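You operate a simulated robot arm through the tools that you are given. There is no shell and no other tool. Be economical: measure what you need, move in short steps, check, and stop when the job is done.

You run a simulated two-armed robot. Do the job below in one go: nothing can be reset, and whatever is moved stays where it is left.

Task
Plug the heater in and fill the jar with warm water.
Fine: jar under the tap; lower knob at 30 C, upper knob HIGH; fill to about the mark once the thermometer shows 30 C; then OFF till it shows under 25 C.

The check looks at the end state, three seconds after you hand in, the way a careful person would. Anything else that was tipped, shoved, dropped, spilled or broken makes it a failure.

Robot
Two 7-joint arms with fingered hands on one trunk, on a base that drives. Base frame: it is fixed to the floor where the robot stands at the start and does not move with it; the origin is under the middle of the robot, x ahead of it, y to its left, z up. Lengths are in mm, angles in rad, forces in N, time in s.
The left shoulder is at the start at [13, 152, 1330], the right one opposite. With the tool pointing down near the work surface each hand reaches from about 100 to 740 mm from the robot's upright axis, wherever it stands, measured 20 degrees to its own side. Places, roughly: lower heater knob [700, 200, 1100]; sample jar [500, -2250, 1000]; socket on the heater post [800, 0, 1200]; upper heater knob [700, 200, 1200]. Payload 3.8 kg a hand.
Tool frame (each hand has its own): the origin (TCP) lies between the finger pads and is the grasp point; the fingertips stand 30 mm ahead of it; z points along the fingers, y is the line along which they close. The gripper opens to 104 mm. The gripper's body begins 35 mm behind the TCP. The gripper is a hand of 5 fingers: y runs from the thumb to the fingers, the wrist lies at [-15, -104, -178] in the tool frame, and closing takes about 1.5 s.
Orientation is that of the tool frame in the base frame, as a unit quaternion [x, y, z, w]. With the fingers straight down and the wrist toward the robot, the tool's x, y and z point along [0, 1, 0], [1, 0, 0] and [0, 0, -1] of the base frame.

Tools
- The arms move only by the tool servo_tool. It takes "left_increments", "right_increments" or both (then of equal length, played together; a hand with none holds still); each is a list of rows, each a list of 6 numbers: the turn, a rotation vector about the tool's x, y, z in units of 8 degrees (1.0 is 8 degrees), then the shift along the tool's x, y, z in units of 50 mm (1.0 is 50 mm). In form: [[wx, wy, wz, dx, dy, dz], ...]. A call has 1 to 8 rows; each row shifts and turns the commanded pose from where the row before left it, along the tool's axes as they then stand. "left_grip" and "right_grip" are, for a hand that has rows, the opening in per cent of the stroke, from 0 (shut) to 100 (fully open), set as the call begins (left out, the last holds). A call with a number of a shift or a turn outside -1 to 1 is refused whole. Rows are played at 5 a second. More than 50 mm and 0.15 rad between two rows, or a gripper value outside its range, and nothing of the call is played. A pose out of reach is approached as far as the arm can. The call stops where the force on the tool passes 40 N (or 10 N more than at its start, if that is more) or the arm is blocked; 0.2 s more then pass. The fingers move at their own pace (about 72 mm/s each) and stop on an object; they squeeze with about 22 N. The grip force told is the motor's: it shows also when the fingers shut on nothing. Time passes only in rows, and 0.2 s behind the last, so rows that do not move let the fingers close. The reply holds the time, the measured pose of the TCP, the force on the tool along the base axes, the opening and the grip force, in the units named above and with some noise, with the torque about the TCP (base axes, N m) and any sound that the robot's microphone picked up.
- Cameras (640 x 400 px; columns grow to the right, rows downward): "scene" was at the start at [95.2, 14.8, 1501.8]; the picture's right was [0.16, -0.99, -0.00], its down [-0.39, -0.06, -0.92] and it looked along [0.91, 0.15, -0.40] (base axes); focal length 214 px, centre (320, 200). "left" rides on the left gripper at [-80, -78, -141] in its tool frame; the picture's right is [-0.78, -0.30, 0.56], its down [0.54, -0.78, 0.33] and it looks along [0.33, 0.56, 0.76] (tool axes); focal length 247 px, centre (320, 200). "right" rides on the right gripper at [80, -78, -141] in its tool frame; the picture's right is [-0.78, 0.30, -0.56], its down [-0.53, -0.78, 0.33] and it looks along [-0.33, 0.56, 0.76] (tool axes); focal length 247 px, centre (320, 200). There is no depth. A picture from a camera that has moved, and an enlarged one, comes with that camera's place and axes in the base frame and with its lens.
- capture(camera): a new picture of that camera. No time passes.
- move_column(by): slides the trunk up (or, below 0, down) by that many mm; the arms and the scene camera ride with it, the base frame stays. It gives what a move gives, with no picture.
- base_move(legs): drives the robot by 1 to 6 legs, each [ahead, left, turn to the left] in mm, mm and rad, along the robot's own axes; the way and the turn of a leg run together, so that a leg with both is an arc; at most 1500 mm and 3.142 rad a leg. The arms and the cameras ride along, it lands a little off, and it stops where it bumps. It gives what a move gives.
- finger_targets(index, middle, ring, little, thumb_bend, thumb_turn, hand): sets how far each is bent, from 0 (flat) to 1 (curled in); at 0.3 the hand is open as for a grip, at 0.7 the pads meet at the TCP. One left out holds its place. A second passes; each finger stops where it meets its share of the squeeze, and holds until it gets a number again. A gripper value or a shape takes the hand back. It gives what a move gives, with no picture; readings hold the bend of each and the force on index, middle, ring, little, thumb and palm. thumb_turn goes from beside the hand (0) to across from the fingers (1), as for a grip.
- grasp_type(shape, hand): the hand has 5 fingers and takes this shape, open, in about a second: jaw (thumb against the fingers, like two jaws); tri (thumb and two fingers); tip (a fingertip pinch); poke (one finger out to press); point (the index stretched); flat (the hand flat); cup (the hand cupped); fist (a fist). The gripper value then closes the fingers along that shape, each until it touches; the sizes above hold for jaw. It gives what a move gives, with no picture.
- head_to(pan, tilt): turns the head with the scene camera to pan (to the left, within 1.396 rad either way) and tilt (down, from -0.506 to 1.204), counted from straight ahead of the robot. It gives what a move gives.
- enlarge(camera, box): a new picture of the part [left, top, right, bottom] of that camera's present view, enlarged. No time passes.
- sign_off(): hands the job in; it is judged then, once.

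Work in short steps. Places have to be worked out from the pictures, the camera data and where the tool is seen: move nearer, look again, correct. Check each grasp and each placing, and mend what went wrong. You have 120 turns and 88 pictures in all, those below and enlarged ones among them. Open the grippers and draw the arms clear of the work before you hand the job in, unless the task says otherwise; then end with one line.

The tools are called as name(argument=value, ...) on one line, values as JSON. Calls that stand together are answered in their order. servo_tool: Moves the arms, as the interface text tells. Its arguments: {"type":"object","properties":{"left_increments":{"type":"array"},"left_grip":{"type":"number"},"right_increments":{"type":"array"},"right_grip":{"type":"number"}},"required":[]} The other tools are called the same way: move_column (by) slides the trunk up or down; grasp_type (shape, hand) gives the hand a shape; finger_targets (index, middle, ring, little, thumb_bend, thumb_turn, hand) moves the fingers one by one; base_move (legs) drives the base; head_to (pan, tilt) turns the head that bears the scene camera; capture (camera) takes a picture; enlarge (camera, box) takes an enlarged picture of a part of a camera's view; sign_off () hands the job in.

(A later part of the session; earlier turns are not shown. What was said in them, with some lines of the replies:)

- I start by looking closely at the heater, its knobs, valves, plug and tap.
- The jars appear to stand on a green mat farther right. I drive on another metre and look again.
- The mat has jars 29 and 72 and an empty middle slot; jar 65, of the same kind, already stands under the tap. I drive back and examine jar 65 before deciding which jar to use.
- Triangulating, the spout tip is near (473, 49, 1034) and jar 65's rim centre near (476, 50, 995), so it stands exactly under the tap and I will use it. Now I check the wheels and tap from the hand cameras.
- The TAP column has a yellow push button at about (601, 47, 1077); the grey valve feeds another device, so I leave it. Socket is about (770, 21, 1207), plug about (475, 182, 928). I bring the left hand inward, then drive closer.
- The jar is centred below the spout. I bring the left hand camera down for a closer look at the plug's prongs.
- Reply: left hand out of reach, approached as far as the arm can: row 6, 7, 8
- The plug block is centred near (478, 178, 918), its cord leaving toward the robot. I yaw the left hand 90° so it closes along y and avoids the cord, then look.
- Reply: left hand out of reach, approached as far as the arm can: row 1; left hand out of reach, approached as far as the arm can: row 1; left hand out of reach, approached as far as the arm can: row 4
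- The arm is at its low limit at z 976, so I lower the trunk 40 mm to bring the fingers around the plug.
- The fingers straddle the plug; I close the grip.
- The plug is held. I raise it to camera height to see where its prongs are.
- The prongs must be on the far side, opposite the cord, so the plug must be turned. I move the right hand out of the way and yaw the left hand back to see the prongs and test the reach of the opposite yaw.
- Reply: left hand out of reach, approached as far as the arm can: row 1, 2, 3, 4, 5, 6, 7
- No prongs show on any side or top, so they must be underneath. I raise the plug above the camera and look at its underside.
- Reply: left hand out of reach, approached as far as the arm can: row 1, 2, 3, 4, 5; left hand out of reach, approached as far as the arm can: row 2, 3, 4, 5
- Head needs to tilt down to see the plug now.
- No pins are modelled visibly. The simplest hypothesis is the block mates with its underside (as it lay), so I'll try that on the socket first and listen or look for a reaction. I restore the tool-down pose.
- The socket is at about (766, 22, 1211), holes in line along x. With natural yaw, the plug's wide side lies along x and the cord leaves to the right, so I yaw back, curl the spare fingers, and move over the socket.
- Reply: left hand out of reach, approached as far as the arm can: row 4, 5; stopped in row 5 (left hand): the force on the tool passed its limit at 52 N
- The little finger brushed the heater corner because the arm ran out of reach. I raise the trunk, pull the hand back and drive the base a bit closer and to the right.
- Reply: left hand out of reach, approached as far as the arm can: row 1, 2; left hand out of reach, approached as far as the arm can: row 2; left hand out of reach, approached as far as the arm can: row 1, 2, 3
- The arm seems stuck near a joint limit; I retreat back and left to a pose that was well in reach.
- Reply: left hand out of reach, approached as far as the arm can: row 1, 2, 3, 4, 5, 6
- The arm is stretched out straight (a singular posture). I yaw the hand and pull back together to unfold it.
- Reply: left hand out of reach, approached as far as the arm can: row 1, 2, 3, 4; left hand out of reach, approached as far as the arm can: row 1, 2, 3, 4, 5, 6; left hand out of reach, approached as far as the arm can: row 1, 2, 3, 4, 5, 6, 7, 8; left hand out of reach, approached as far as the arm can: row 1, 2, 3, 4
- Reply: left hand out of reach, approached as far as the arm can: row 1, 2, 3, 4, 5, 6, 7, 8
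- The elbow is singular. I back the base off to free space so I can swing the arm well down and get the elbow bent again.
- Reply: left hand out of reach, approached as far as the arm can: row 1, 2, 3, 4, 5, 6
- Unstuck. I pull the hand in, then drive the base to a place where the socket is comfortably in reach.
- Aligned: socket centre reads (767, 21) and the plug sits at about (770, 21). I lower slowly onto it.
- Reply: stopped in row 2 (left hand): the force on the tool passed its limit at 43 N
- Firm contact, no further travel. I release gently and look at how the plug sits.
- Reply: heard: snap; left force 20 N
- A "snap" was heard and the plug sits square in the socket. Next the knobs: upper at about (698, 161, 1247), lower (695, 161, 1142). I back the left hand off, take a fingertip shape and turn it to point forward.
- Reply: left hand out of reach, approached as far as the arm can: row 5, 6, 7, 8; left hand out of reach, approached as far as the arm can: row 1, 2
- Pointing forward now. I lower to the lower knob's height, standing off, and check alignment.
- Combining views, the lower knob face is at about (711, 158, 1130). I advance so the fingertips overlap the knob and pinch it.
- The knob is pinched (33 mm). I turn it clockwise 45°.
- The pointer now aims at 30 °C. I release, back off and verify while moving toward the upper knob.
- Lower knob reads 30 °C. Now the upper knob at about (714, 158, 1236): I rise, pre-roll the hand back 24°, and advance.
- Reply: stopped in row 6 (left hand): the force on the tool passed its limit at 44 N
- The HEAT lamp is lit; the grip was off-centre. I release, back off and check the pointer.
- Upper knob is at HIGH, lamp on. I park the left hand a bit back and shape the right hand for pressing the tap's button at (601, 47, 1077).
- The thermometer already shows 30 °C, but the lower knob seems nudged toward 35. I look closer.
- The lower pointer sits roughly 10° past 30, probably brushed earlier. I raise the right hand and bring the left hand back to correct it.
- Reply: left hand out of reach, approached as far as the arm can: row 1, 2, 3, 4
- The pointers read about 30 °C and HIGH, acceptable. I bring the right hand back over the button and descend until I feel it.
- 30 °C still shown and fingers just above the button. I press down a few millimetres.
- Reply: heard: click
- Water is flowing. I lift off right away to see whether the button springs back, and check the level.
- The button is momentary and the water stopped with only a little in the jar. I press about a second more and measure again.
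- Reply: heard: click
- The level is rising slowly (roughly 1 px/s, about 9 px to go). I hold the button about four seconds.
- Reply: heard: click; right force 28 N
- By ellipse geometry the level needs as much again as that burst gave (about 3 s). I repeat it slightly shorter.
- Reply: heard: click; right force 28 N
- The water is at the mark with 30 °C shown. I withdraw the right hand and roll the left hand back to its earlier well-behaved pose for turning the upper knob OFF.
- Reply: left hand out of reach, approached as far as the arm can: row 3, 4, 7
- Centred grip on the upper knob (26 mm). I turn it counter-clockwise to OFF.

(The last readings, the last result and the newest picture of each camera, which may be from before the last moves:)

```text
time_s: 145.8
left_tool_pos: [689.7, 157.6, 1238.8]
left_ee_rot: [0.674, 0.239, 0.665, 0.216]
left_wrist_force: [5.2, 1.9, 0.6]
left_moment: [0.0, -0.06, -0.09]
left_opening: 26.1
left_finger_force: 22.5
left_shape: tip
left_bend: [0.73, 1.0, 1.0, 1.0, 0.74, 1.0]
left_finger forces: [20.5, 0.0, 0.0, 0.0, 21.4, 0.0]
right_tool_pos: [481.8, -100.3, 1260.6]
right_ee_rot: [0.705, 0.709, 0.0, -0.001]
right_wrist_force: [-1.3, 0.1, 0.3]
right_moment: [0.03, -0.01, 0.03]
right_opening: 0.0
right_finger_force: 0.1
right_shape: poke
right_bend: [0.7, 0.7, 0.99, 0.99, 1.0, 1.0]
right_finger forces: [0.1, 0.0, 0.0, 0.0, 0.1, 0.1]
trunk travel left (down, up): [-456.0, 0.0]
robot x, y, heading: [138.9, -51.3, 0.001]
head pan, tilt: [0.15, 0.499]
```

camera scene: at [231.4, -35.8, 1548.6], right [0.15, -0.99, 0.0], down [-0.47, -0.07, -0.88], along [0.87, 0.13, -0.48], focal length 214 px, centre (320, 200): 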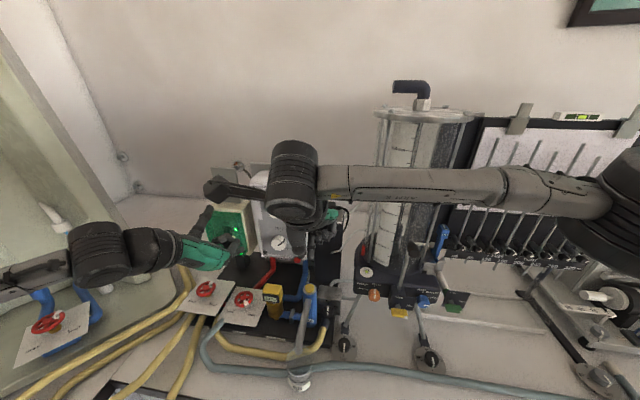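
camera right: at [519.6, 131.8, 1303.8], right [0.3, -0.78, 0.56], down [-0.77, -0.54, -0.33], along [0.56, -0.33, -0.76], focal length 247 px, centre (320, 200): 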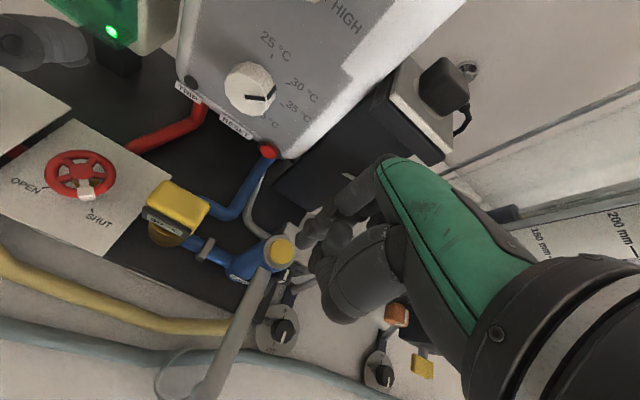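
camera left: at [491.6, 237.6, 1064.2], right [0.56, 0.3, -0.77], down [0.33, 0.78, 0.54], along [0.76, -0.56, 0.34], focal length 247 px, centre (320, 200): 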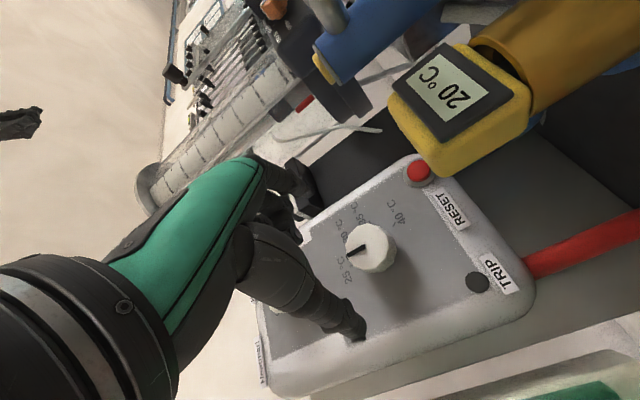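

servo_tool(left_increments=[[0, 0, 0, 0, 0, 0], [0, 0, 0, 0, 0, 0], [0, 0, 0, 0, 0, 0], [0, 0, 0, 0, 0, -0.6], [0, 0, 0, 0, 0, -0.8], [0, 0, 0, 0, 0, -0.8], [0, 0, 0, 0.4, -0.7, 0]], left_grip=65)

enlarge(camera="scene", box=[230, 180, 350, 300])

```text
time_s: 147.4
left_tool_pos: [578.3, 194.6, 1235.7]
left_ee_rot: [0.673, 0.239, 0.666, 0.216]
left_wrist_force: [-0.5, 0.5, 0.0]
left_moment: [-0.01, 0.03, 0.01]
left_opening: 67.4
left_finger_force: 0.1
left_shape: tip
left_bend: [0.29, 0.98, 0.99, 0.99, 0.62, 1.0]
left_finger forces: [0.0, 0.0, 0.0, 0.0, 0.0, 0.0]
right_tool_pos: [480.1, -99.2, 1261.5]
right_ee_rot: [0.706, 0.709, 0.001, 0.001]
right_wrist_force: [-0.5, 0.2, 0.0]
right_moment: [-0.02, -0.01, -0.04]
right_opening: 0.0
right_finger_force: 0.1
right_shape: poke
right_bend: [0.7, 0.7, 0.99, 0.99, 1.0, 1.0]
right_finger forces: [0.0, 0.0, 0.0, 0.0, 0.0, 0.0]
trunk travel left (down, up): [-456.0, 0.0]
robot x, y, heading: [140.3, -48.2, 0.005]
head pan, tilt: [0.15, 0.499]
```

```text
3.33 times, centred on (290, 240) of scene
camera zoom: at [229.8, -35.8, 1548.7], right [0.15, -0.99, 0.0], down [-0.47, -0.07, -0.88], along [0.87, 0.13, -0.48], focal length 715 px, centre (420, 67)
```

zoom: 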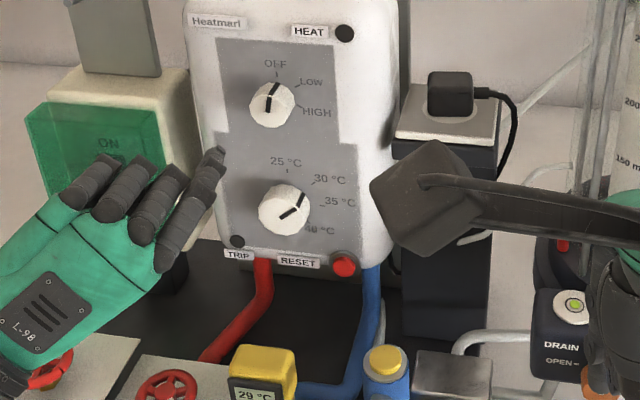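

HEAT lamp is off and the thermometer falls (29 °C), but both pointers are about 10° clockwise of their ticks. I re-pinch the upper knob to trim it to OFF.

servo_tool(left_increments=[[0, 0, 0, -0.21, 0.31, 0.6], [0, 0, 0, -0.2, 0.31, 0.6], [0, 0, 1, 0, 0, 0], [0, 0, 1, 0, 0, 0], [0, 0, 1, 0, 0, 0], [0, 0, 1, 0, 0, 0]])

```text
time_s: 148.8
left_tool_pos: [638.4, 158.2, 1236.4]
left_ee_rot: [0.713, 0.042, 0.699, 0.023]
left_wrist_force: [-0.5, 0.0, -0.1]
left_moment: [-0.01, 0.0, 0.03]
left_opening: 67.3
left_finger_force: 0.1
left_shape: tip
left_bend: [0.29, 0.98, 0.99, 0.99, 0.62, 1.0]
left_finger forces: [0.1, 0.0, 0.0, 0.0, 0.0, 0.0]
right_tool_pos: [481.6, -100.2, 1261.8]
right_ee_rot: [0.705, 0.709, 0.001, 0.001]
right_wrist_force: [0.0, 0.6, 0.2]
right_moment: [0.02, -0.02, -0.03]
right_opening: 0.0
right_finger_force: 0.2
right_shape: poke
right_bend: [0.7, 0.7, 0.99, 0.99, 1.0, 1.0]
right_finger forces: [0.0, 0.0, 0.0, 0.0, 0.1, 0.0]
trunk travel left (down, up): [-456.0, 0.0]
robot x, y, heading: [143.6, -53.7, 0.004]
head pan, tilt: [0.15, 0.499]
```

servo_tool(left_increments=[[0, 0, 0, 0.04, 0, 0.5], [0, 0, 0, 0, 0, 0.52]])

servo_tool(left_increments=[[0, 0, 0, 0, 0, 0], [0, 0, 0, 0, 0, 0], [0, 0, 0, 0, 0, 0], [0, 0, 0, 0, 0, 0], [0, 0, 0, 0, 0, 0], [0, 0, 0, 0, 0, 0]], left_grip=5)

servo_tool(left_increments=[[0, 0, -0.7, 0, 0, 0], [0, 0, -0.7, 0, 0, 0], [0, 0, 0, 0, 0, 0]])

servo_tool(left_increments=[[0, 0, 0, 0, 0, 0], [0, 0, 0, 0, 0, 0], [0, 0, 0, 0, 0, 0], [0, 0, 0, 0, 0, 0], [0, 0, 0, 0, 0, -0.6], [0, 0, 0, 0, 0, -0.5], [0, 0, 1, 0, 0, 0]], left_grip=65)

```text
time_s: 149.4
left_tool_pos: [691.1, 159.0, 1236.1]
left_ee_rot: [0.714, 0.044, 0.698, 0.022]
left_wrist_force: [-1.3, -0.2, -0.6]
left_moment: [0.02, -0.02, 0.03]
left_opening: 67.2
left_finger_force: 0.0
left_shape: tip
left_bend: [0.29, 0.98, 0.99, 0.99, 0.62, 1.0]
left_finger forces: [0.1, 0.0, 0.0, 0.1, 0.0, 0.1]
right_tool_pos: [482.5, -100.1, 1261.7]
right_ee_rot: [0.706, 0.708, 0.0, -0.001]
right_wrist_force: [0.6, -0.6, -0.1]
right_moment: [-0.01, 0.01, -0.01]
right_opening: 0.0
right_finger_force: 0.0
right_shape: poke
right_bend: [0.7, 0.7, 0.99, 0.99, 1.0, 1.0]
right_finger forces: [0.0, 0.0, 0.0, 0.0, 0.1, 0.0]
trunk travel left (down, up): [-456.0, 0.0]
robot x, y, heading: [144.5, -50.8, 0.004]
head pan, tilt: [0.15, 0.499]
```

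```text
time_s: 150.8
left_tool_pos: [688.9, 159.3, 1238.9]
left_ee_rot: [0.714, 0.043, 0.699, 0.023]
left_wrist_force: [-0.8, 0.1, 1.0]
left_moment: [-0.02, -0.03, -0.1]
left_opening: 26.2
left_finger_force: 22.4
left_shape: tip
left_bend: [0.73, 1.0, 1.0, 1.0, 0.74, 1.0]
left_finger forces: [20.3, 0.1, 0.0, 0.0, 19.6, 0.1]
right_tool_pos: [480.4, -99.7, 1261.1]
right_ee_rot: [0.706, 0.708, 0.001, 0.0]
right_wrist_force: [0.3, -0.1, 0.6]
right_moment: [-0.01, 0.0, 0.0]
right_opening: 0.0
right_finger_force: 0.1
right_shape: poke
right_bend: [0.7, 0.7, 0.99, 0.99, 1.0, 1.0]
right_finger forces: [0.0, 0.1, 0.0, 0.0, 0.1, 0.1]
trunk travel left (down, up): [-456.0, 0.0]
robot x, y, heading: [142.9, -48.8, -0.004]
head pan, tilt: [0.15, 0.499]
```

```text
time_s: 151.6
left_tool_pos: [689.4, 159.2, 1238.5]
left_ee_rot: [0.707, 0.112, 0.693, 0.091]
left_wrist_force: [1.5, -2.3, 0.3]
left_moment: [-0.01, -0.01, -0.09]
left_opening: 26.3
left_finger_force: 21.9
left_shape: tip
left_bend: [0.73, 1.0, 1.0, 1.0, 0.74, 1.0]
left_finger forces: [21.1, 0.0, 0.1, 0.0, 19.5, 0.0]
right_tool_pos: [482.1, -100.3, 1261.9]
right_ee_rot: [0.706, 0.708, 0.0, 0.0]
right_wrist_force: [0.2, -0.6, 1.0]
right_moment: [0.0, 0.0, 0.01]
right_opening: 0.2
right_finger_force: 0.1
right_shape: poke
right_bend: [0.7, 0.7, 0.99, 0.99, 1.0, 1.0]
right_finger forces: [0.1, 0.1, 0.1, 0.0, 0.0, 0.0]
trunk travel left (down, up): [-456.0, 0.0]
robot x, y, heading: [140.4, -50.6, -0.001]
head pan, tilt: [0.15, 0.499]
```

```text
time_s: 153.2
left_tool_pos: [631.9, 159.2, 1238.3]
left_ee_rot: [0.712, 0.063, 0.698, 0.042]
left_wrist_force: [-0.4, 0.7, -0.4]
left_moment: [0.01, -0.02, 0.04]
left_opening: 67.3
left_finger_force: 0.1
left_shape: tip
left_bend: [0.29, 0.98, 0.99, 0.99, 0.62, 1.0]
left_finger forces: [0.0, 0.0, 0.0, 0.0, 0.1, 0.0]
right_tool_pos: [480.3, -99.8, 1262.0]
right_ee_rot: [0.706, 0.708, 0.001, 0.0]
right_wrist_force: [-0.9, -0.5, 0.0]
right_moment: [0.0, 0.01, -0.01]
right_opening: 0.2
right_finger_force: 0.1
right_shape: poke
right_bend: [0.7, 0.7, 0.99, 0.99, 1.0, 1.0]
right_finger forces: [0.0, 0.0, 0.0, 0.0, 0.0, 0.0]
trunk travel left (down, up): [-456.0, 0.0]
robot x, y, heading: [139.0, -54.2, 0.006]
head pan, tilt: [0.15, 0.499]
```

Upper trimmed. Now the lower knob: I descend to it and trim 10° counter-clockwise.

servo_tool(left_increments=[[0, 0, 0, -0.7, -0.1, 0], [0, 0, 0, -0.7, -0.1, 0], [0, 0, 0, -0.7, -0.1, 0]])

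```text
time_s: 154.0
left_tool_pos: [631.2, 157.6, 1136.6]
left_ee_rot: [0.713, 0.064, 0.697, 0.042]
left_wrist_force: [-0.1, 0.4, -0.4]
left_moment: [0.0, -0.01, -0.02]
left_opening: 67.7
left_finger_force: 0.0
left_shape: tip
left_bend: [0.29, 0.98, 0.99, 0.99, 0.62, 1.0]
left_finger forces: [0.0, 0.0, 0.0, 0.1, 0.1, 0.1]
right_tool_pos: [482.7, -101.2, 1261.0]
right_ee_rot: [0.706, 0.708, 0.0, -0.001]
right_wrist_force: [1.0, 0.9, -1.2]
right_moment: [-0.01, 0.02, -0.02]
right_opening: 0.0
right_finger_force: 0.0
right_shape: poke
right_bend: [0.7, 0.7, 0.99, 0.99, 1.0, 1.0]
right_finger forces: [0.0, 0.1, 0.0, 0.0, 0.0, 0.0]
trunk travel left (down, up): [-456.0, 0.0]
robot x, y, heading: [141.8, -51.9, 0.005]
head pan, tilt: [0.15, 0.499]
```

servo_tool(left_increments=[[0, 0, 0, -0.05, 0, 0.58], [0, 0, 0, 0, 0, 0.58]])

servo_tool(left_increments=[[0, 0, 0, 0, 0, 0], [0, 0, 0, 0, 0, 0], [0, 0, 0, 0, 0, 0], [0, 0, 0, 0, 0, 0], [0, 0, 0, 0, 0, 0], [0, 0, 0, 0, 0, 0]], left_grip=5)

servo_tool(left_increments=[[0, 0, -0.6, 0, 0, 0], [0, 0, -0.6, 0, 0, 0], [0, 0, 0, 0, 0, 0]])

servo_tool(left_increments=[[0, 0, 0, 0, 0, 0], [0, 0, 0, 0, 0, 0], [0, 0, 0, 0, 0, 0], [0, 0, 0, 0, 0, 0], [0, 0, 0, 0, 0, -0.6], [0, 0, 0, 0, 0, -0.8], [0, 0, 0, 0, -0.8, -0.5], [0, 0, 0, 0.3, -0.8, -0.5]], left_grip=65)

enlarge(camera="scene", box=[230, 180, 350, 320])

```text
time_s: 154.6
left_tool_pos: [682.6, 163.4, 1150.5]
left_ee_rot: [0.713, 0.064, 0.697, 0.042]
left_wrist_force: [0.6, 0.1, 0.4]
left_moment: [0.01, -0.02, -0.03]
left_opening: 67.6
left_finger_force: 0.0
left_shape: tip
left_bend: [0.29, 0.98, 0.99, 0.99, 0.62, 1.0]
left_finger forces: [0.0, 0.0, 0.0, 0.1, 0.1, 0.0]
left hand out of reach, approached as far as the arm can: row 1, 2
right_tool_pos: [481.9, -99.4, 1260.7]
right_ee_rot: [0.706, 0.708, 0.001, 0.0]
right_wrist_force: [0.1, -0.2, 0.2]
right_moment: [-0.02, 0.01, -0.01]
right_opening: 0.1
right_finger_force: 0.0
right_shape: poke
right_bend: [0.7, 0.7, 0.99, 0.99, 1.0, 1.0]
right_finger forces: [0.0, 0.0, 0.0, 0.0, 0.1, 0.1]
trunk travel left (down, up): [-456.0, 0.0]
robot x, y, heading: [138.6, -49.3, 0.008]
head pan, tilt: [0.15, 0.499]
```

```text
time_s: 156.0
left_tool_pos: [680.2, 161.0, 1152.3]
left_ee_rot: [0.71, 0.064, 0.7, 0.043]
left_wrist_force: [6.9, -2.8, 17.4]
left_moment: [-0.1, -0.41, -0.04]
left_opening: 7.6
left_finger_force: 22.0
left_shape: tip
left_bend: [0.71, 1.0, 1.0, 1.0, 0.77, 1.0]
left_finger forces: [26.1, 0.0, 0.0, 0.0, 0.1, 0.0]
right_tool_pos: [479.7, -100.8, 1262.7]
right_ee_rot: [0.706, 0.708, 0.001, 0.0]
right_wrist_force: [0.9, 0.0, 0.1]
right_moment: [0.01, 0.01, 0.02]
right_opening: 0.0
right_finger_force: 0.1
right_shape: poke
right_bend: [0.7, 0.7, 0.99, 0.99, 1.0, 1.0]
right_finger forces: [0.0, 0.1, 0.1, 0.1, 0.1, 0.0]
trunk travel left (down, up): [-456.0, 0.0]
robot x, y, heading: [142.9, -52.9, 0.001]
head pan, tilt: [0.15, 0.499]
```

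```text
time_s: 156.8
left_tool_pos: [674.7, 167.7, 1164.4]
left_ee_rot: [0.705, 0.123, 0.691, 0.101]
left_wrist_force: [0.4, 0.3, -1.0]
left_moment: [0.02, -0.03, 0.02]
left_opening: 7.5
left_finger_force: 22.0
left_shape: tip
left_bend: [0.71, 1.0, 1.0, 1.0, 0.77, 1.0]
left_finger forces: [0.1, 0.0, 0.0, 0.0, 0.0, 0.0]
left hand out of reach, approached as far as the arm can: row 1, 2
right_tool_pos: [480.7, -98.8, 1260.8]
right_ee_rot: [0.706, 0.708, 0.001, 0.001]
right_wrist_force: [0.3, -1.1, -0.4]
right_moment: [-0.01, -0.01, -0.01]
right_opening: 0.1
right_finger_force: 0.1
right_shape: poke
right_bend: [0.7, 0.7, 0.99, 0.99, 1.0, 1.0]
right_finger forces: [0.0, 0.1, 0.0, 0.0, 0.0, 0.1]
trunk travel left (down, up): [-456.0, 0.0]
robot x, y, heading: [142.6, -51.7, 0.002]
head pan, tilt: [0.15, 0.499]
```

```text
time_s: 158.6
left_tool_pos: [550.4, 247.8, 1158.9]
left_ee_rot: [0.705, 0.122, 0.691, 0.103]
left_wrist_force: [-1.0, 0.6, -0.3]
left_moment: [-0.01, -0.05, 0.02]
left_opening: 67.4
left_finger_force: 0.0
left_shape: tip
left_bend: [0.29, 0.98, 0.99, 0.99, 0.62, 1.0]
left_finger forces: [0.0, 0.1, 0.1, 0.1, 0.1, 0.1]
right_tool_pos: [478.5, -97.7, 1261.5]
right_ee_rot: [0.706, 0.708, 0.0, 0.002]
right_wrist_force: [0.0, 0.8, 0.2]
right_moment: [-0.04, -0.01, -0.02]
right_opening: 0.1
right_finger_force: 0.1
right_shape: poke
right_bend: [0.7, 0.7, 0.99, 0.99, 1.0, 1.0]
right_finger forces: [0.0, 0.0, 0.0, 0.1, 0.0, 0.0]
trunk travel left (down, up): [-456.0, 0.0]
robot x, y, heading: [140.6, -48.2, 0.002]
head pan, tilt: [0.15, 0.499]
```

```text
2.86 times, centred on (290, 250) of scene
camera zoom: at [227.3, -35.1, 1548.9], right [0.15, -0.99, 0.0], down [-0.47, -0.07, -0.88], along [0.87, 0.13, -0.48], focal length 613 px, centre (406, 57)
```

zoom: 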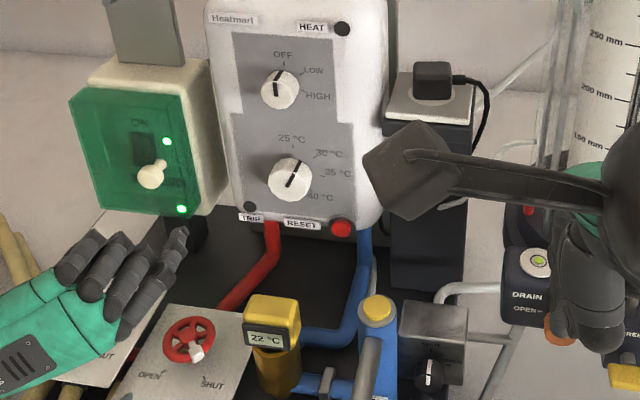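

The thermometer shows 22 °C, heater is OFF and the upper pointer is exact, but the lower pinch fell short and left the pointer midway. I raise both hands and lower the trunk 100 mm so the lower knob is as comfortable as the upper was.

servo_tool(left_increments=[[0, 0, 0, 0.7, 0, 0], [0, 0, 0, 0.7, 0, 0], [0, 0, 0, 0.7, 0.3, 0]], right_increments=[[0, 0, 0, 0, 0, -0.7], [0, 0, 0, 0, 0, -0.7], [0, 0, 0, 0, 0, -0.7]])

move_column(by=-100)

```text
time_s: 159.4
left_tool_pos: [556.8, 261.0, 1261.9]
left_ee_rot: [0.705, 0.123, 0.691, 0.101]
left_wrist_force: [-0.5, 0.7, 0.0]
left_moment: [0.03, 0.03, 0.0]
left_opening: 67.4
left_finger_force: 0.0
left_shape: tip
left_bend: [0.29, 0.98, 0.99, 0.99, 0.62, 1.0]
left_finger forces: [0.1, 0.0, 0.0, 0.1, 0.1, 0.1]
right_tool_pos: [480.6, -101.6, 1368.3]
right_ee_rot: [0.706, 0.708, 0.001, 0.0]
right_wrist_force: [0.1, -0.3, -0.5]
right_moment: [0.03, 0.01, 0.0]
right_opening: 0.0
right_finger_force: 0.0
right_shape: poke
right_bend: [0.7, 0.7, 0.99, 0.99, 1.0, 1.0]
right_finger forces: [0.0, 0.0, 0.0, 0.0, 0.1, 0.0]
trunk travel left (down, up): [-456.0, 0.0]
robot x, y, heading: [141.6, -54.4, 0.004]
head pan, tilt: [0.15, 0.499]
```

```text
time_s: 160.7
left_tool_pos: [556.2, 262.2, 1160.9]
left_ee_rot: [0.704, 0.123, 0.692, 0.101]
left_wrist_force: [-0.6, -0.3, 0.1]
left_moment: [0.0, 0.02, 0.02]
left_opening: 67.4
left_finger_force: 0.0
left_shape: tip
left_bend: [0.29, 0.98, 0.99, 0.99, 0.62, 1.0]
left_finger forces: [0.0, 0.0, 0.0, 0.0, 0.0, 0.0]
right_tool_pos: [482.7, -102.2, 1266.4]
right_ee_rot: [0.705, 0.709, 0.001, 0.001]
right_wrist_force: [0.7, 0.3, 0.6]
right_moment: [-0.02, 0.04, -0.01]
right_opening: 0.0
right_finger_force: 0.0
right_shape: poke
right_bend: [0.7, 0.7, 0.99, 0.99, 1.0, 1.0]
right_finger forces: [0.0, 0.0, 0.0, 0.0, 0.0, 0.0]
trunk travel left (down, up): [-356.0, 100.0]
robot x, y, heading: [142.9, -50.7, 0.005]
head pan, tilt: [0.15, 0.499]
```

servo_tool(left_increments=[[0, 0, 0, -0.38, 0.6, 0.5], [0, 0, 0, -0.38, 0.6, 0.5], [0, 0, 0, -0.38, 0.59, 0.5]])

```text
time_s: 161.5
left_tool_pos: [637.9, 163.8, 1134.2]
left_ee_rot: [0.704, 0.122, 0.692, 0.1]
left_wrist_force: [0.5, -0.6, 0.3]
left_moment: [-0.03, 0.02, 0.03]
left_opening: 67.5
left_finger_force: 0.1
left_shape: tip
left_bend: [0.29, 0.98, 0.99, 0.99, 0.62, 1.0]
left_finger forces: [0.1, 0.0, 0.0, 0.0, 0.0, 0.1]
right_tool_pos: [482.6, -102.4, 1267.4]
right_ee_rot: [0.706, 0.708, 0.001, 0.001]
right_wrist_force: [-0.1, 0.0, -0.2]
right_moment: [0.01, 0.02, -0.01]
right_opening: 0.1
right_finger_force: 0.0
right_shape: poke
right_bend: [0.7, 0.7, 0.99, 0.99, 1.0, 1.0]
right_finger forces: [0.1, 0.0, 0.0, 0.1, 0.0, 0.0]
trunk travel left (down, up): [-356.0, 100.0]
robot x, y, heading: [139.3, -50.8, 0.005]
head pan, tilt: [0.15, 0.499]
```

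servo_tool(left_increments=[[0, 0, 0, -0.05, 0.09, 0.52], [0, 0, 0, 0, 0, 0.5]])

```text
time_s: 162.1
left_tool_pos: [691.7, 159.4, 1130.0]
left_ee_rot: [0.705, 0.123, 0.691, 0.101]
left_wrist_force: [-0.2, 0.3, -0.6]
left_moment: [0.0, 0.0, -0.03]
left_opening: 67.3
left_finger_force: 0.1
left_shape: tip
left_bend: [0.29, 0.98, 0.99, 0.99, 0.62, 1.0]
left_finger forces: [0.0, 0.0, 0.1, 0.0, 0.0, 0.0]
right_tool_pos: [483.8, -101.9, 1265.7]
right_ee_rot: [0.706, 0.708, 0.0, 0.0]
right_wrist_force: [-0.5, 0.1, 0.1]
right_moment: [0.01, 0.01, -0.03]
right_opening: 0.3
right_finger_force: 0.0
right_shape: poke
right_bend: [0.7, 0.7, 0.99, 0.99, 1.0, 1.0]
right_finger forces: [0.0, 0.0, 0.0, 0.0, 0.0, 0.0]
trunk travel left (down, up): [-356.0, 100.0]
robot x, y, heading: [141.0, -51.7, 0.003]
head pan, tilt: [0.15, 0.499]
```

Reached cleanly. I pinch and check the grip width before turning.

servo_tool(left_increments=[[0, 0, 0, 0, 0, 0], [0, 0, 0, 0, 0, 0], [0, 0, 0, 0, 0, 0], [0, 0, 0, 0, 0, 0], [0, 0, 0, 0, 0, 0], [0, 0, 0, 0, 0, 0]], left_grip=5)

```text
time_s: 163.5
left_tool_pos: [688.8, 160.5, 1130.4]
left_ee_rot: [0.704, 0.123, 0.692, 0.101]
left_wrist_force: [-0.2, -0.1, 1.8]
left_moment: [0.04, -0.01, -0.02]
left_opening: 34.5
left_finger_force: 21.8
left_shape: tip
left_bend: [0.73, 1.0, 1.0, 1.0, 0.73, 1.0]
left_finger forces: [19.8, 0.0, 0.0, 0.0, 20.1, 0.0]
right_tool_pos: [482.6, -101.7, 1266.1]
right_ee_rot: [0.706, 0.708, 0.001, 0.0]
right_wrist_force: [0.7, 0.3, -1.0]
right_moment: [-0.01, -0.01, 0.0]
right_opening: 0.0
right_finger_force: 0.1
right_shape: poke
right_bend: [0.7, 0.7, 0.99, 0.99, 1.0, 1.0]
right_finger forces: [0.1, 0.1, 0.0, 0.0, 0.0, 0.1]
trunk travel left (down, up): [-356.0, 100.0]
robot x, y, heading: [142.6, -50.6, 0.006]
head pan, tilt: [0.15, 0.499]
```

servo_tool(left_increments=[[0, 0, 0.9, 0, 0, 0], [0, 0, 0.9, 0, 0, 0], [0, 0, 0.85, 0, 0, 0], [0, 0, 0, 0, 0, 0]])

servo_tool(left_increments=[[0, 0, 0, 0, 0, 0], [0, 0, 0, 0, 0, 0], [0, 0, 0, 0, 0, 0], [0, 0, 0, 0, 0, 0], [0, 0, 0, 0, 0, -0.7], [0, 0, 0, 0, 0, -0.7]], left_grip=65)

enlarge(camera="left", box=[260, 150, 460, 350])

```text
time_s: 164.5
left_tool_pos: [689.1, 157.9, 1130.8]
left_ee_rot: [0.715, -0.01, 0.699, -0.029]
left_wrist_force: [11.6, 0.7, 3.8]
left_moment: [0.01, -0.07, 0.01]
left_opening: 34.2
left_finger_force: 22.4
left_shape: tip
left_bend: [0.73, 1.0, 1.0, 1.0, 0.73, 1.0]
left_finger forces: [18.8, 0.1, 0.1, 0.0, 20.4, 0.0]
right_tool_pos: [484.6, -100.1, 1267.1]
right_ee_rot: [0.706, 0.709, 0.0, 0.0]
right_wrist_force: [0.1, -0.3, 0.7]
right_moment: [0.0, -0.02, 0.01]
right_opening: 0.1
right_finger_force: 0.0
right_shape: poke
right_bend: [0.7, 0.7, 0.99, 0.99, 1.0, 1.0]
right_finger forces: [0.1, 0.0, 0.1, 0.0, 0.0, 0.1]
trunk travel left (down, up): [-356.0, 100.0]
robot x, y, heading: [140.8, -52.2, 0.006]
head pan, tilt: [0.15, 0.499]
```

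```text
time_s: 165.9
left_tool_pos: [614.8, 156.0, 1131.2]
left_ee_rot: [0.714, -0.009, 0.699, -0.028]
left_wrist_force: [-0.3, -0.7, 0.2]
left_moment: [-0.01, 0.02, 0.0]
left_opening: 67.1
left_finger_force: 0.0
left_shape: tip
left_bend: [0.29, 0.98, 0.99, 0.99, 0.62, 1.0]
left_finger forces: [0.1, 0.1, 0.0, 0.0, 0.0, 0.1]
right_tool_pos: [481.0, -101.1, 1267.5]
right_ee_rot: [0.706, 0.708, 0.001, 0.0]
right_wrist_force: [-0.4, 0.3, 0.0]
right_moment: [0.01, -0.03, -0.03]
right_opening: 0.0
right_finger_force: 0.1
right_shape: poke
right_bend: [0.7, 0.7, 0.99, 0.99, 1.0, 1.0]
right_finger forces: [0.0, 0.0, 0.0, 0.0, 0.0, 0.0]
trunk travel left (down, up): [-356.0, 100.0]
robot x, y, heading: [141.9, -53.1, 0.002]
head pan, tilt: [0.15, 0.499]
```

```text
2.00 times, centred on (360, 250) of left
camera zoom: at [467.6, 233.6, 1059.7], right [0.53, 0.35, -0.77], down [0.32, 0.76, 0.57], along [0.78, -0.55, 0.29], focal length 494 px, centre (240, 100)
```

zoom: 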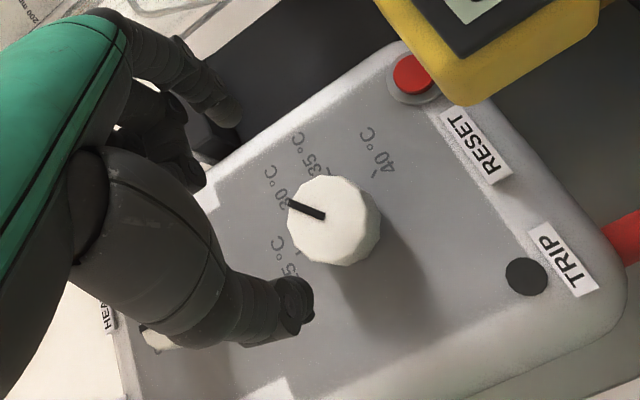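

The lower pointer is exactly on 30 °C. I draw the left hand back, open both hands and back the base off.

servo_tool(left_increments=[[0, 0, 0, 0, 0, -1], [0, 0, 0, 0.5, 0, -0.6], [0, 0, 0, 0.8, 0, 0], [0, 0, 0, 0.8, 0, 0]], right_increments=[[0, 0, 0, 0, 0, -0.8], [0, 0, 0, 0, 0, -0.8], [0, 0, 0, 0, 0, 0], [0, 0, 0, 0, 0, 0]])

base_move(legs=[[-300, 0, 0]])

grasp_type(hand="right", shape="jaw")

grasp_type(hand="left", shape="jaw")

head_to(pan=0.1, tilt=0.45)

enlarge(camera="scene", box=[220, 130, 380, 290])

```text
time_s: 166.9
left_tool_pos: [570.8, 162.7, 1228.1]
left_ee_rot: [0.715, -0.01, 0.698, -0.027]
left_wrist_force: [0.2, 0.0, -0.6]
left_moment: [0.02, 0.02, 0.02]
left_opening: 67.0
left_finger_force: 0.1
left_shape: tip
left_bend: [0.29, 0.98, 0.99, 0.99, 0.62, 1.0]
left_finger forces: [0.1, 0.1, 0.0, 0.0, 0.1, 0.0]
left hand out of reach, approached as far as the arm can: row 2, 3, 4
right_tool_pos: [484.0, -104.6, 1347.4]
right_ee_rot: [0.705, 0.709, 0.0, 0.001]
right_wrist_force: [0.1, -0.3, 0.1]
right_moment: [0.04, -0.03, -0.02]
right_opening: 0.0
right_finger_force: 0.0
right_shape: poke
right_bend: [0.7, 0.7, 0.99, 0.99, 1.0, 1.0]
right_finger forces: [0.1, 0.0, 0.0, 0.0, 0.1, 0.0]
trunk travel left (down, up): [-356.0, 100.0]
robot x, y, heading: [142.0, -48.5, 0.001]
head pan, tilt: [0.15, 0.499]
```

```text
time_s: 168.9
left_tool_pos: [281.5, 161.2, 1227.6]
left_ee_rot: [0.716, -0.01, 0.698, -0.026]
left_wrist_force: [0.1, -0.1, 0.3]
left_moment: [-0.02, -0.02, -0.01]
left_opening: 67.5
left_finger_force: 0.0
left_shape: tip
left_bend: [0.29, 0.98, 0.99, 0.99, 0.62, 1.0]
left_finger forces: [0.1, 0.0, 0.0, 0.0, 0.0, 0.0]
right_tool_pos: [192.8, -106.5, 1347.8]
right_ee_rot: [0.708, 0.707, 0.0, 0.0]
right_wrist_force: [0.0, 1.5, 0.6]
right_moment: [-0.01, -0.04, -0.02]
right_opening: 0.0
right_finger_force: 0.1
right_shape: poke
right_bend: [0.7, 0.7, 0.99, 0.99, 1.0, 1.0]
right_finger forces: [0.0, 0.1, 0.0, 0.0, 0.0, 0.0]
trunk travel left (down, up): [-356.0, 100.0]
robot x, y, heading: [-150.8, -48.9, -0.001]
head pan, tilt: [0.15, 0.499]
```

```text
time_s: 169.8
left_tool_pos: [279.4, 161.3, 1229.2]
left_ee_rot: [0.715, -0.01, 0.699, -0.027]
left_wrist_force: [0.3, 0.3, -0.2]
left_moment: [0.01, 0.05, -0.02]
left_opening: 67.3
left_finger_force: 0.0
left_shape: tip
left_bend: [0.29, 0.98, 0.99, 0.99, 0.62, 1.0]
left_finger forces: [0.0, 0.0, 0.0, 0.0, 0.1, 0.1]
right_tool_pos: [190.5, -106.5, 1346.9]
right_ee_rot: [0.707, 0.707, 0.001, 0.0]
right_wrist_force: [-0.1, -0.5, 0.2]
right_moment: [-0.02, 0.0, 0.0]
right_opening: 103.7
right_finger_force: 0.1
right_shape: jaw
right_bend: [0.3, 0.3, 0.3, 0.3, 0.3, 0.98]
right_finger forces: [0.0, 0.1, 0.0, 0.0, 0.0, 0.0]
trunk travel left (down, up): [-356.0, 100.0]
robot x, y, heading: [-148.0, -50.7, -0.002]
head pan, tilt: [0.15, 0.499]
```

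```text
time_s: 170.8
left_tool_pos: [280.1, 160.4, 1227.5]
left_ee_rot: [0.715, -0.01, 0.699, -0.027]
left_wrist_force: [-0.5, 0.4, -0.6]
left_moment: [0.01, 0.02, -0.02]
left_opening: 104.2
left_finger_force: 0.0
left_shape: jaw
left_bend: [0.3, 0.3, 0.3, 0.3, 0.3, 0.98]
left_finger forces: [0.0, 0.1, 0.0, 0.0, 0.0, 0.0]
right_tool_pos: [190.9, -106.5, 1348.5]
right_ee_rot: [0.707, 0.707, 0.001, 0.0]
right_wrist_force: [0.2, 0.2, 0.0]
right_moment: [-0.01, 0.04, 0.0]
right_opening: 104.0
right_finger_force: 0.0
right_shape: jaw
right_bend: [0.3, 0.3, 0.3, 0.3, 0.3, 0.98]
right_finger forces: [0.1, 0.0, 0.0, 0.1, 0.0, 0.1]
trunk travel left (down, up): [-356.0, 100.0]
robot x, y, heading: [-152.6, -50.5, -0.001]
head pan, tilt: [0.15, 0.499]
```

```text
time_s: 171.4
left_tool_pos: [279.3, 161.6, 1227.7]
left_ee_rot: [0.715, -0.01, 0.698, -0.027]
left_wrist_force: [0.8, 1.1, 1.0]
left_moment: [-0.01, 0.04, 0.05]
left_opening: 104.0
left_finger_force: 0.0
left_shape: jaw
left_bend: [0.3, 0.3, 0.3, 0.3, 0.3, 0.98]
left_finger forces: [0.0, 0.1, 0.0, 0.1, 0.1, 0.0]
right_tool_pos: [191.3, -104.4, 1348.1]
right_ee_rot: [0.707, 0.708, 0.0, 0.0]
right_wrist_force: [-0.2, -0.1, 0.2]
right_moment: [-0.01, -0.01, -0.02]
right_opening: 103.9
right_finger_force: 0.1
right_shape: jaw
right_bend: [0.3, 0.3, 0.3, 0.3, 0.3, 0.98]
right_finger forces: [0.1, 0.1, 0.0, 0.0, 0.1, 0.0]
trunk travel left (down, up): [-356.0, 100.0]
robot x, y, heading: [-151.9, -49.9, 0.001]
head pan, tilt: [0.099, 0.45]
```

```text
2.50 times, centred on (300, 210) of scene
camera zoom: at [-47.3, -42.5, 1449.8], right [0.1, -1.0, 0.0], down [-0.46, -0.04, -0.89], along [0.88, 0.09, -0.46], focal length 536 px, centre (370, 175)
```

zoom: 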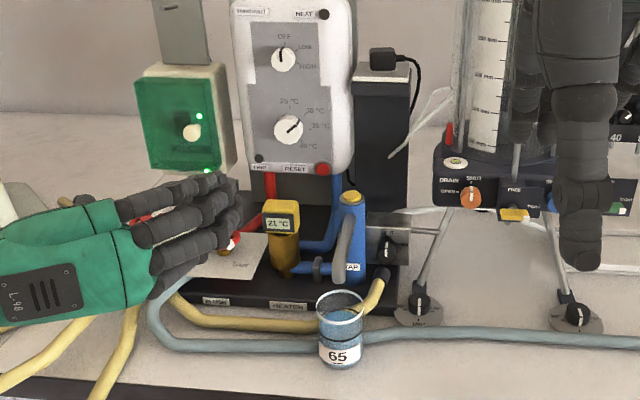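

The plug is seated in the socket, the upper knob is at OFF and the lower at 30 °C. Jar 65 is filled under the tap, the thermometer shows 21 °C and both hands are clear, so I hand in.

sign_off()

```text
The job is handed in.
```

The heater is plugged in and jar 65, under the tap, holds water drawn at 30 °C to about the mark. The upper knob is OFF, the lower knob is on 30 °C, and the thermometer shows 21 °C. I used jar 65, which already stood centred under the spout, instead of fetching one from the far mat you listed.
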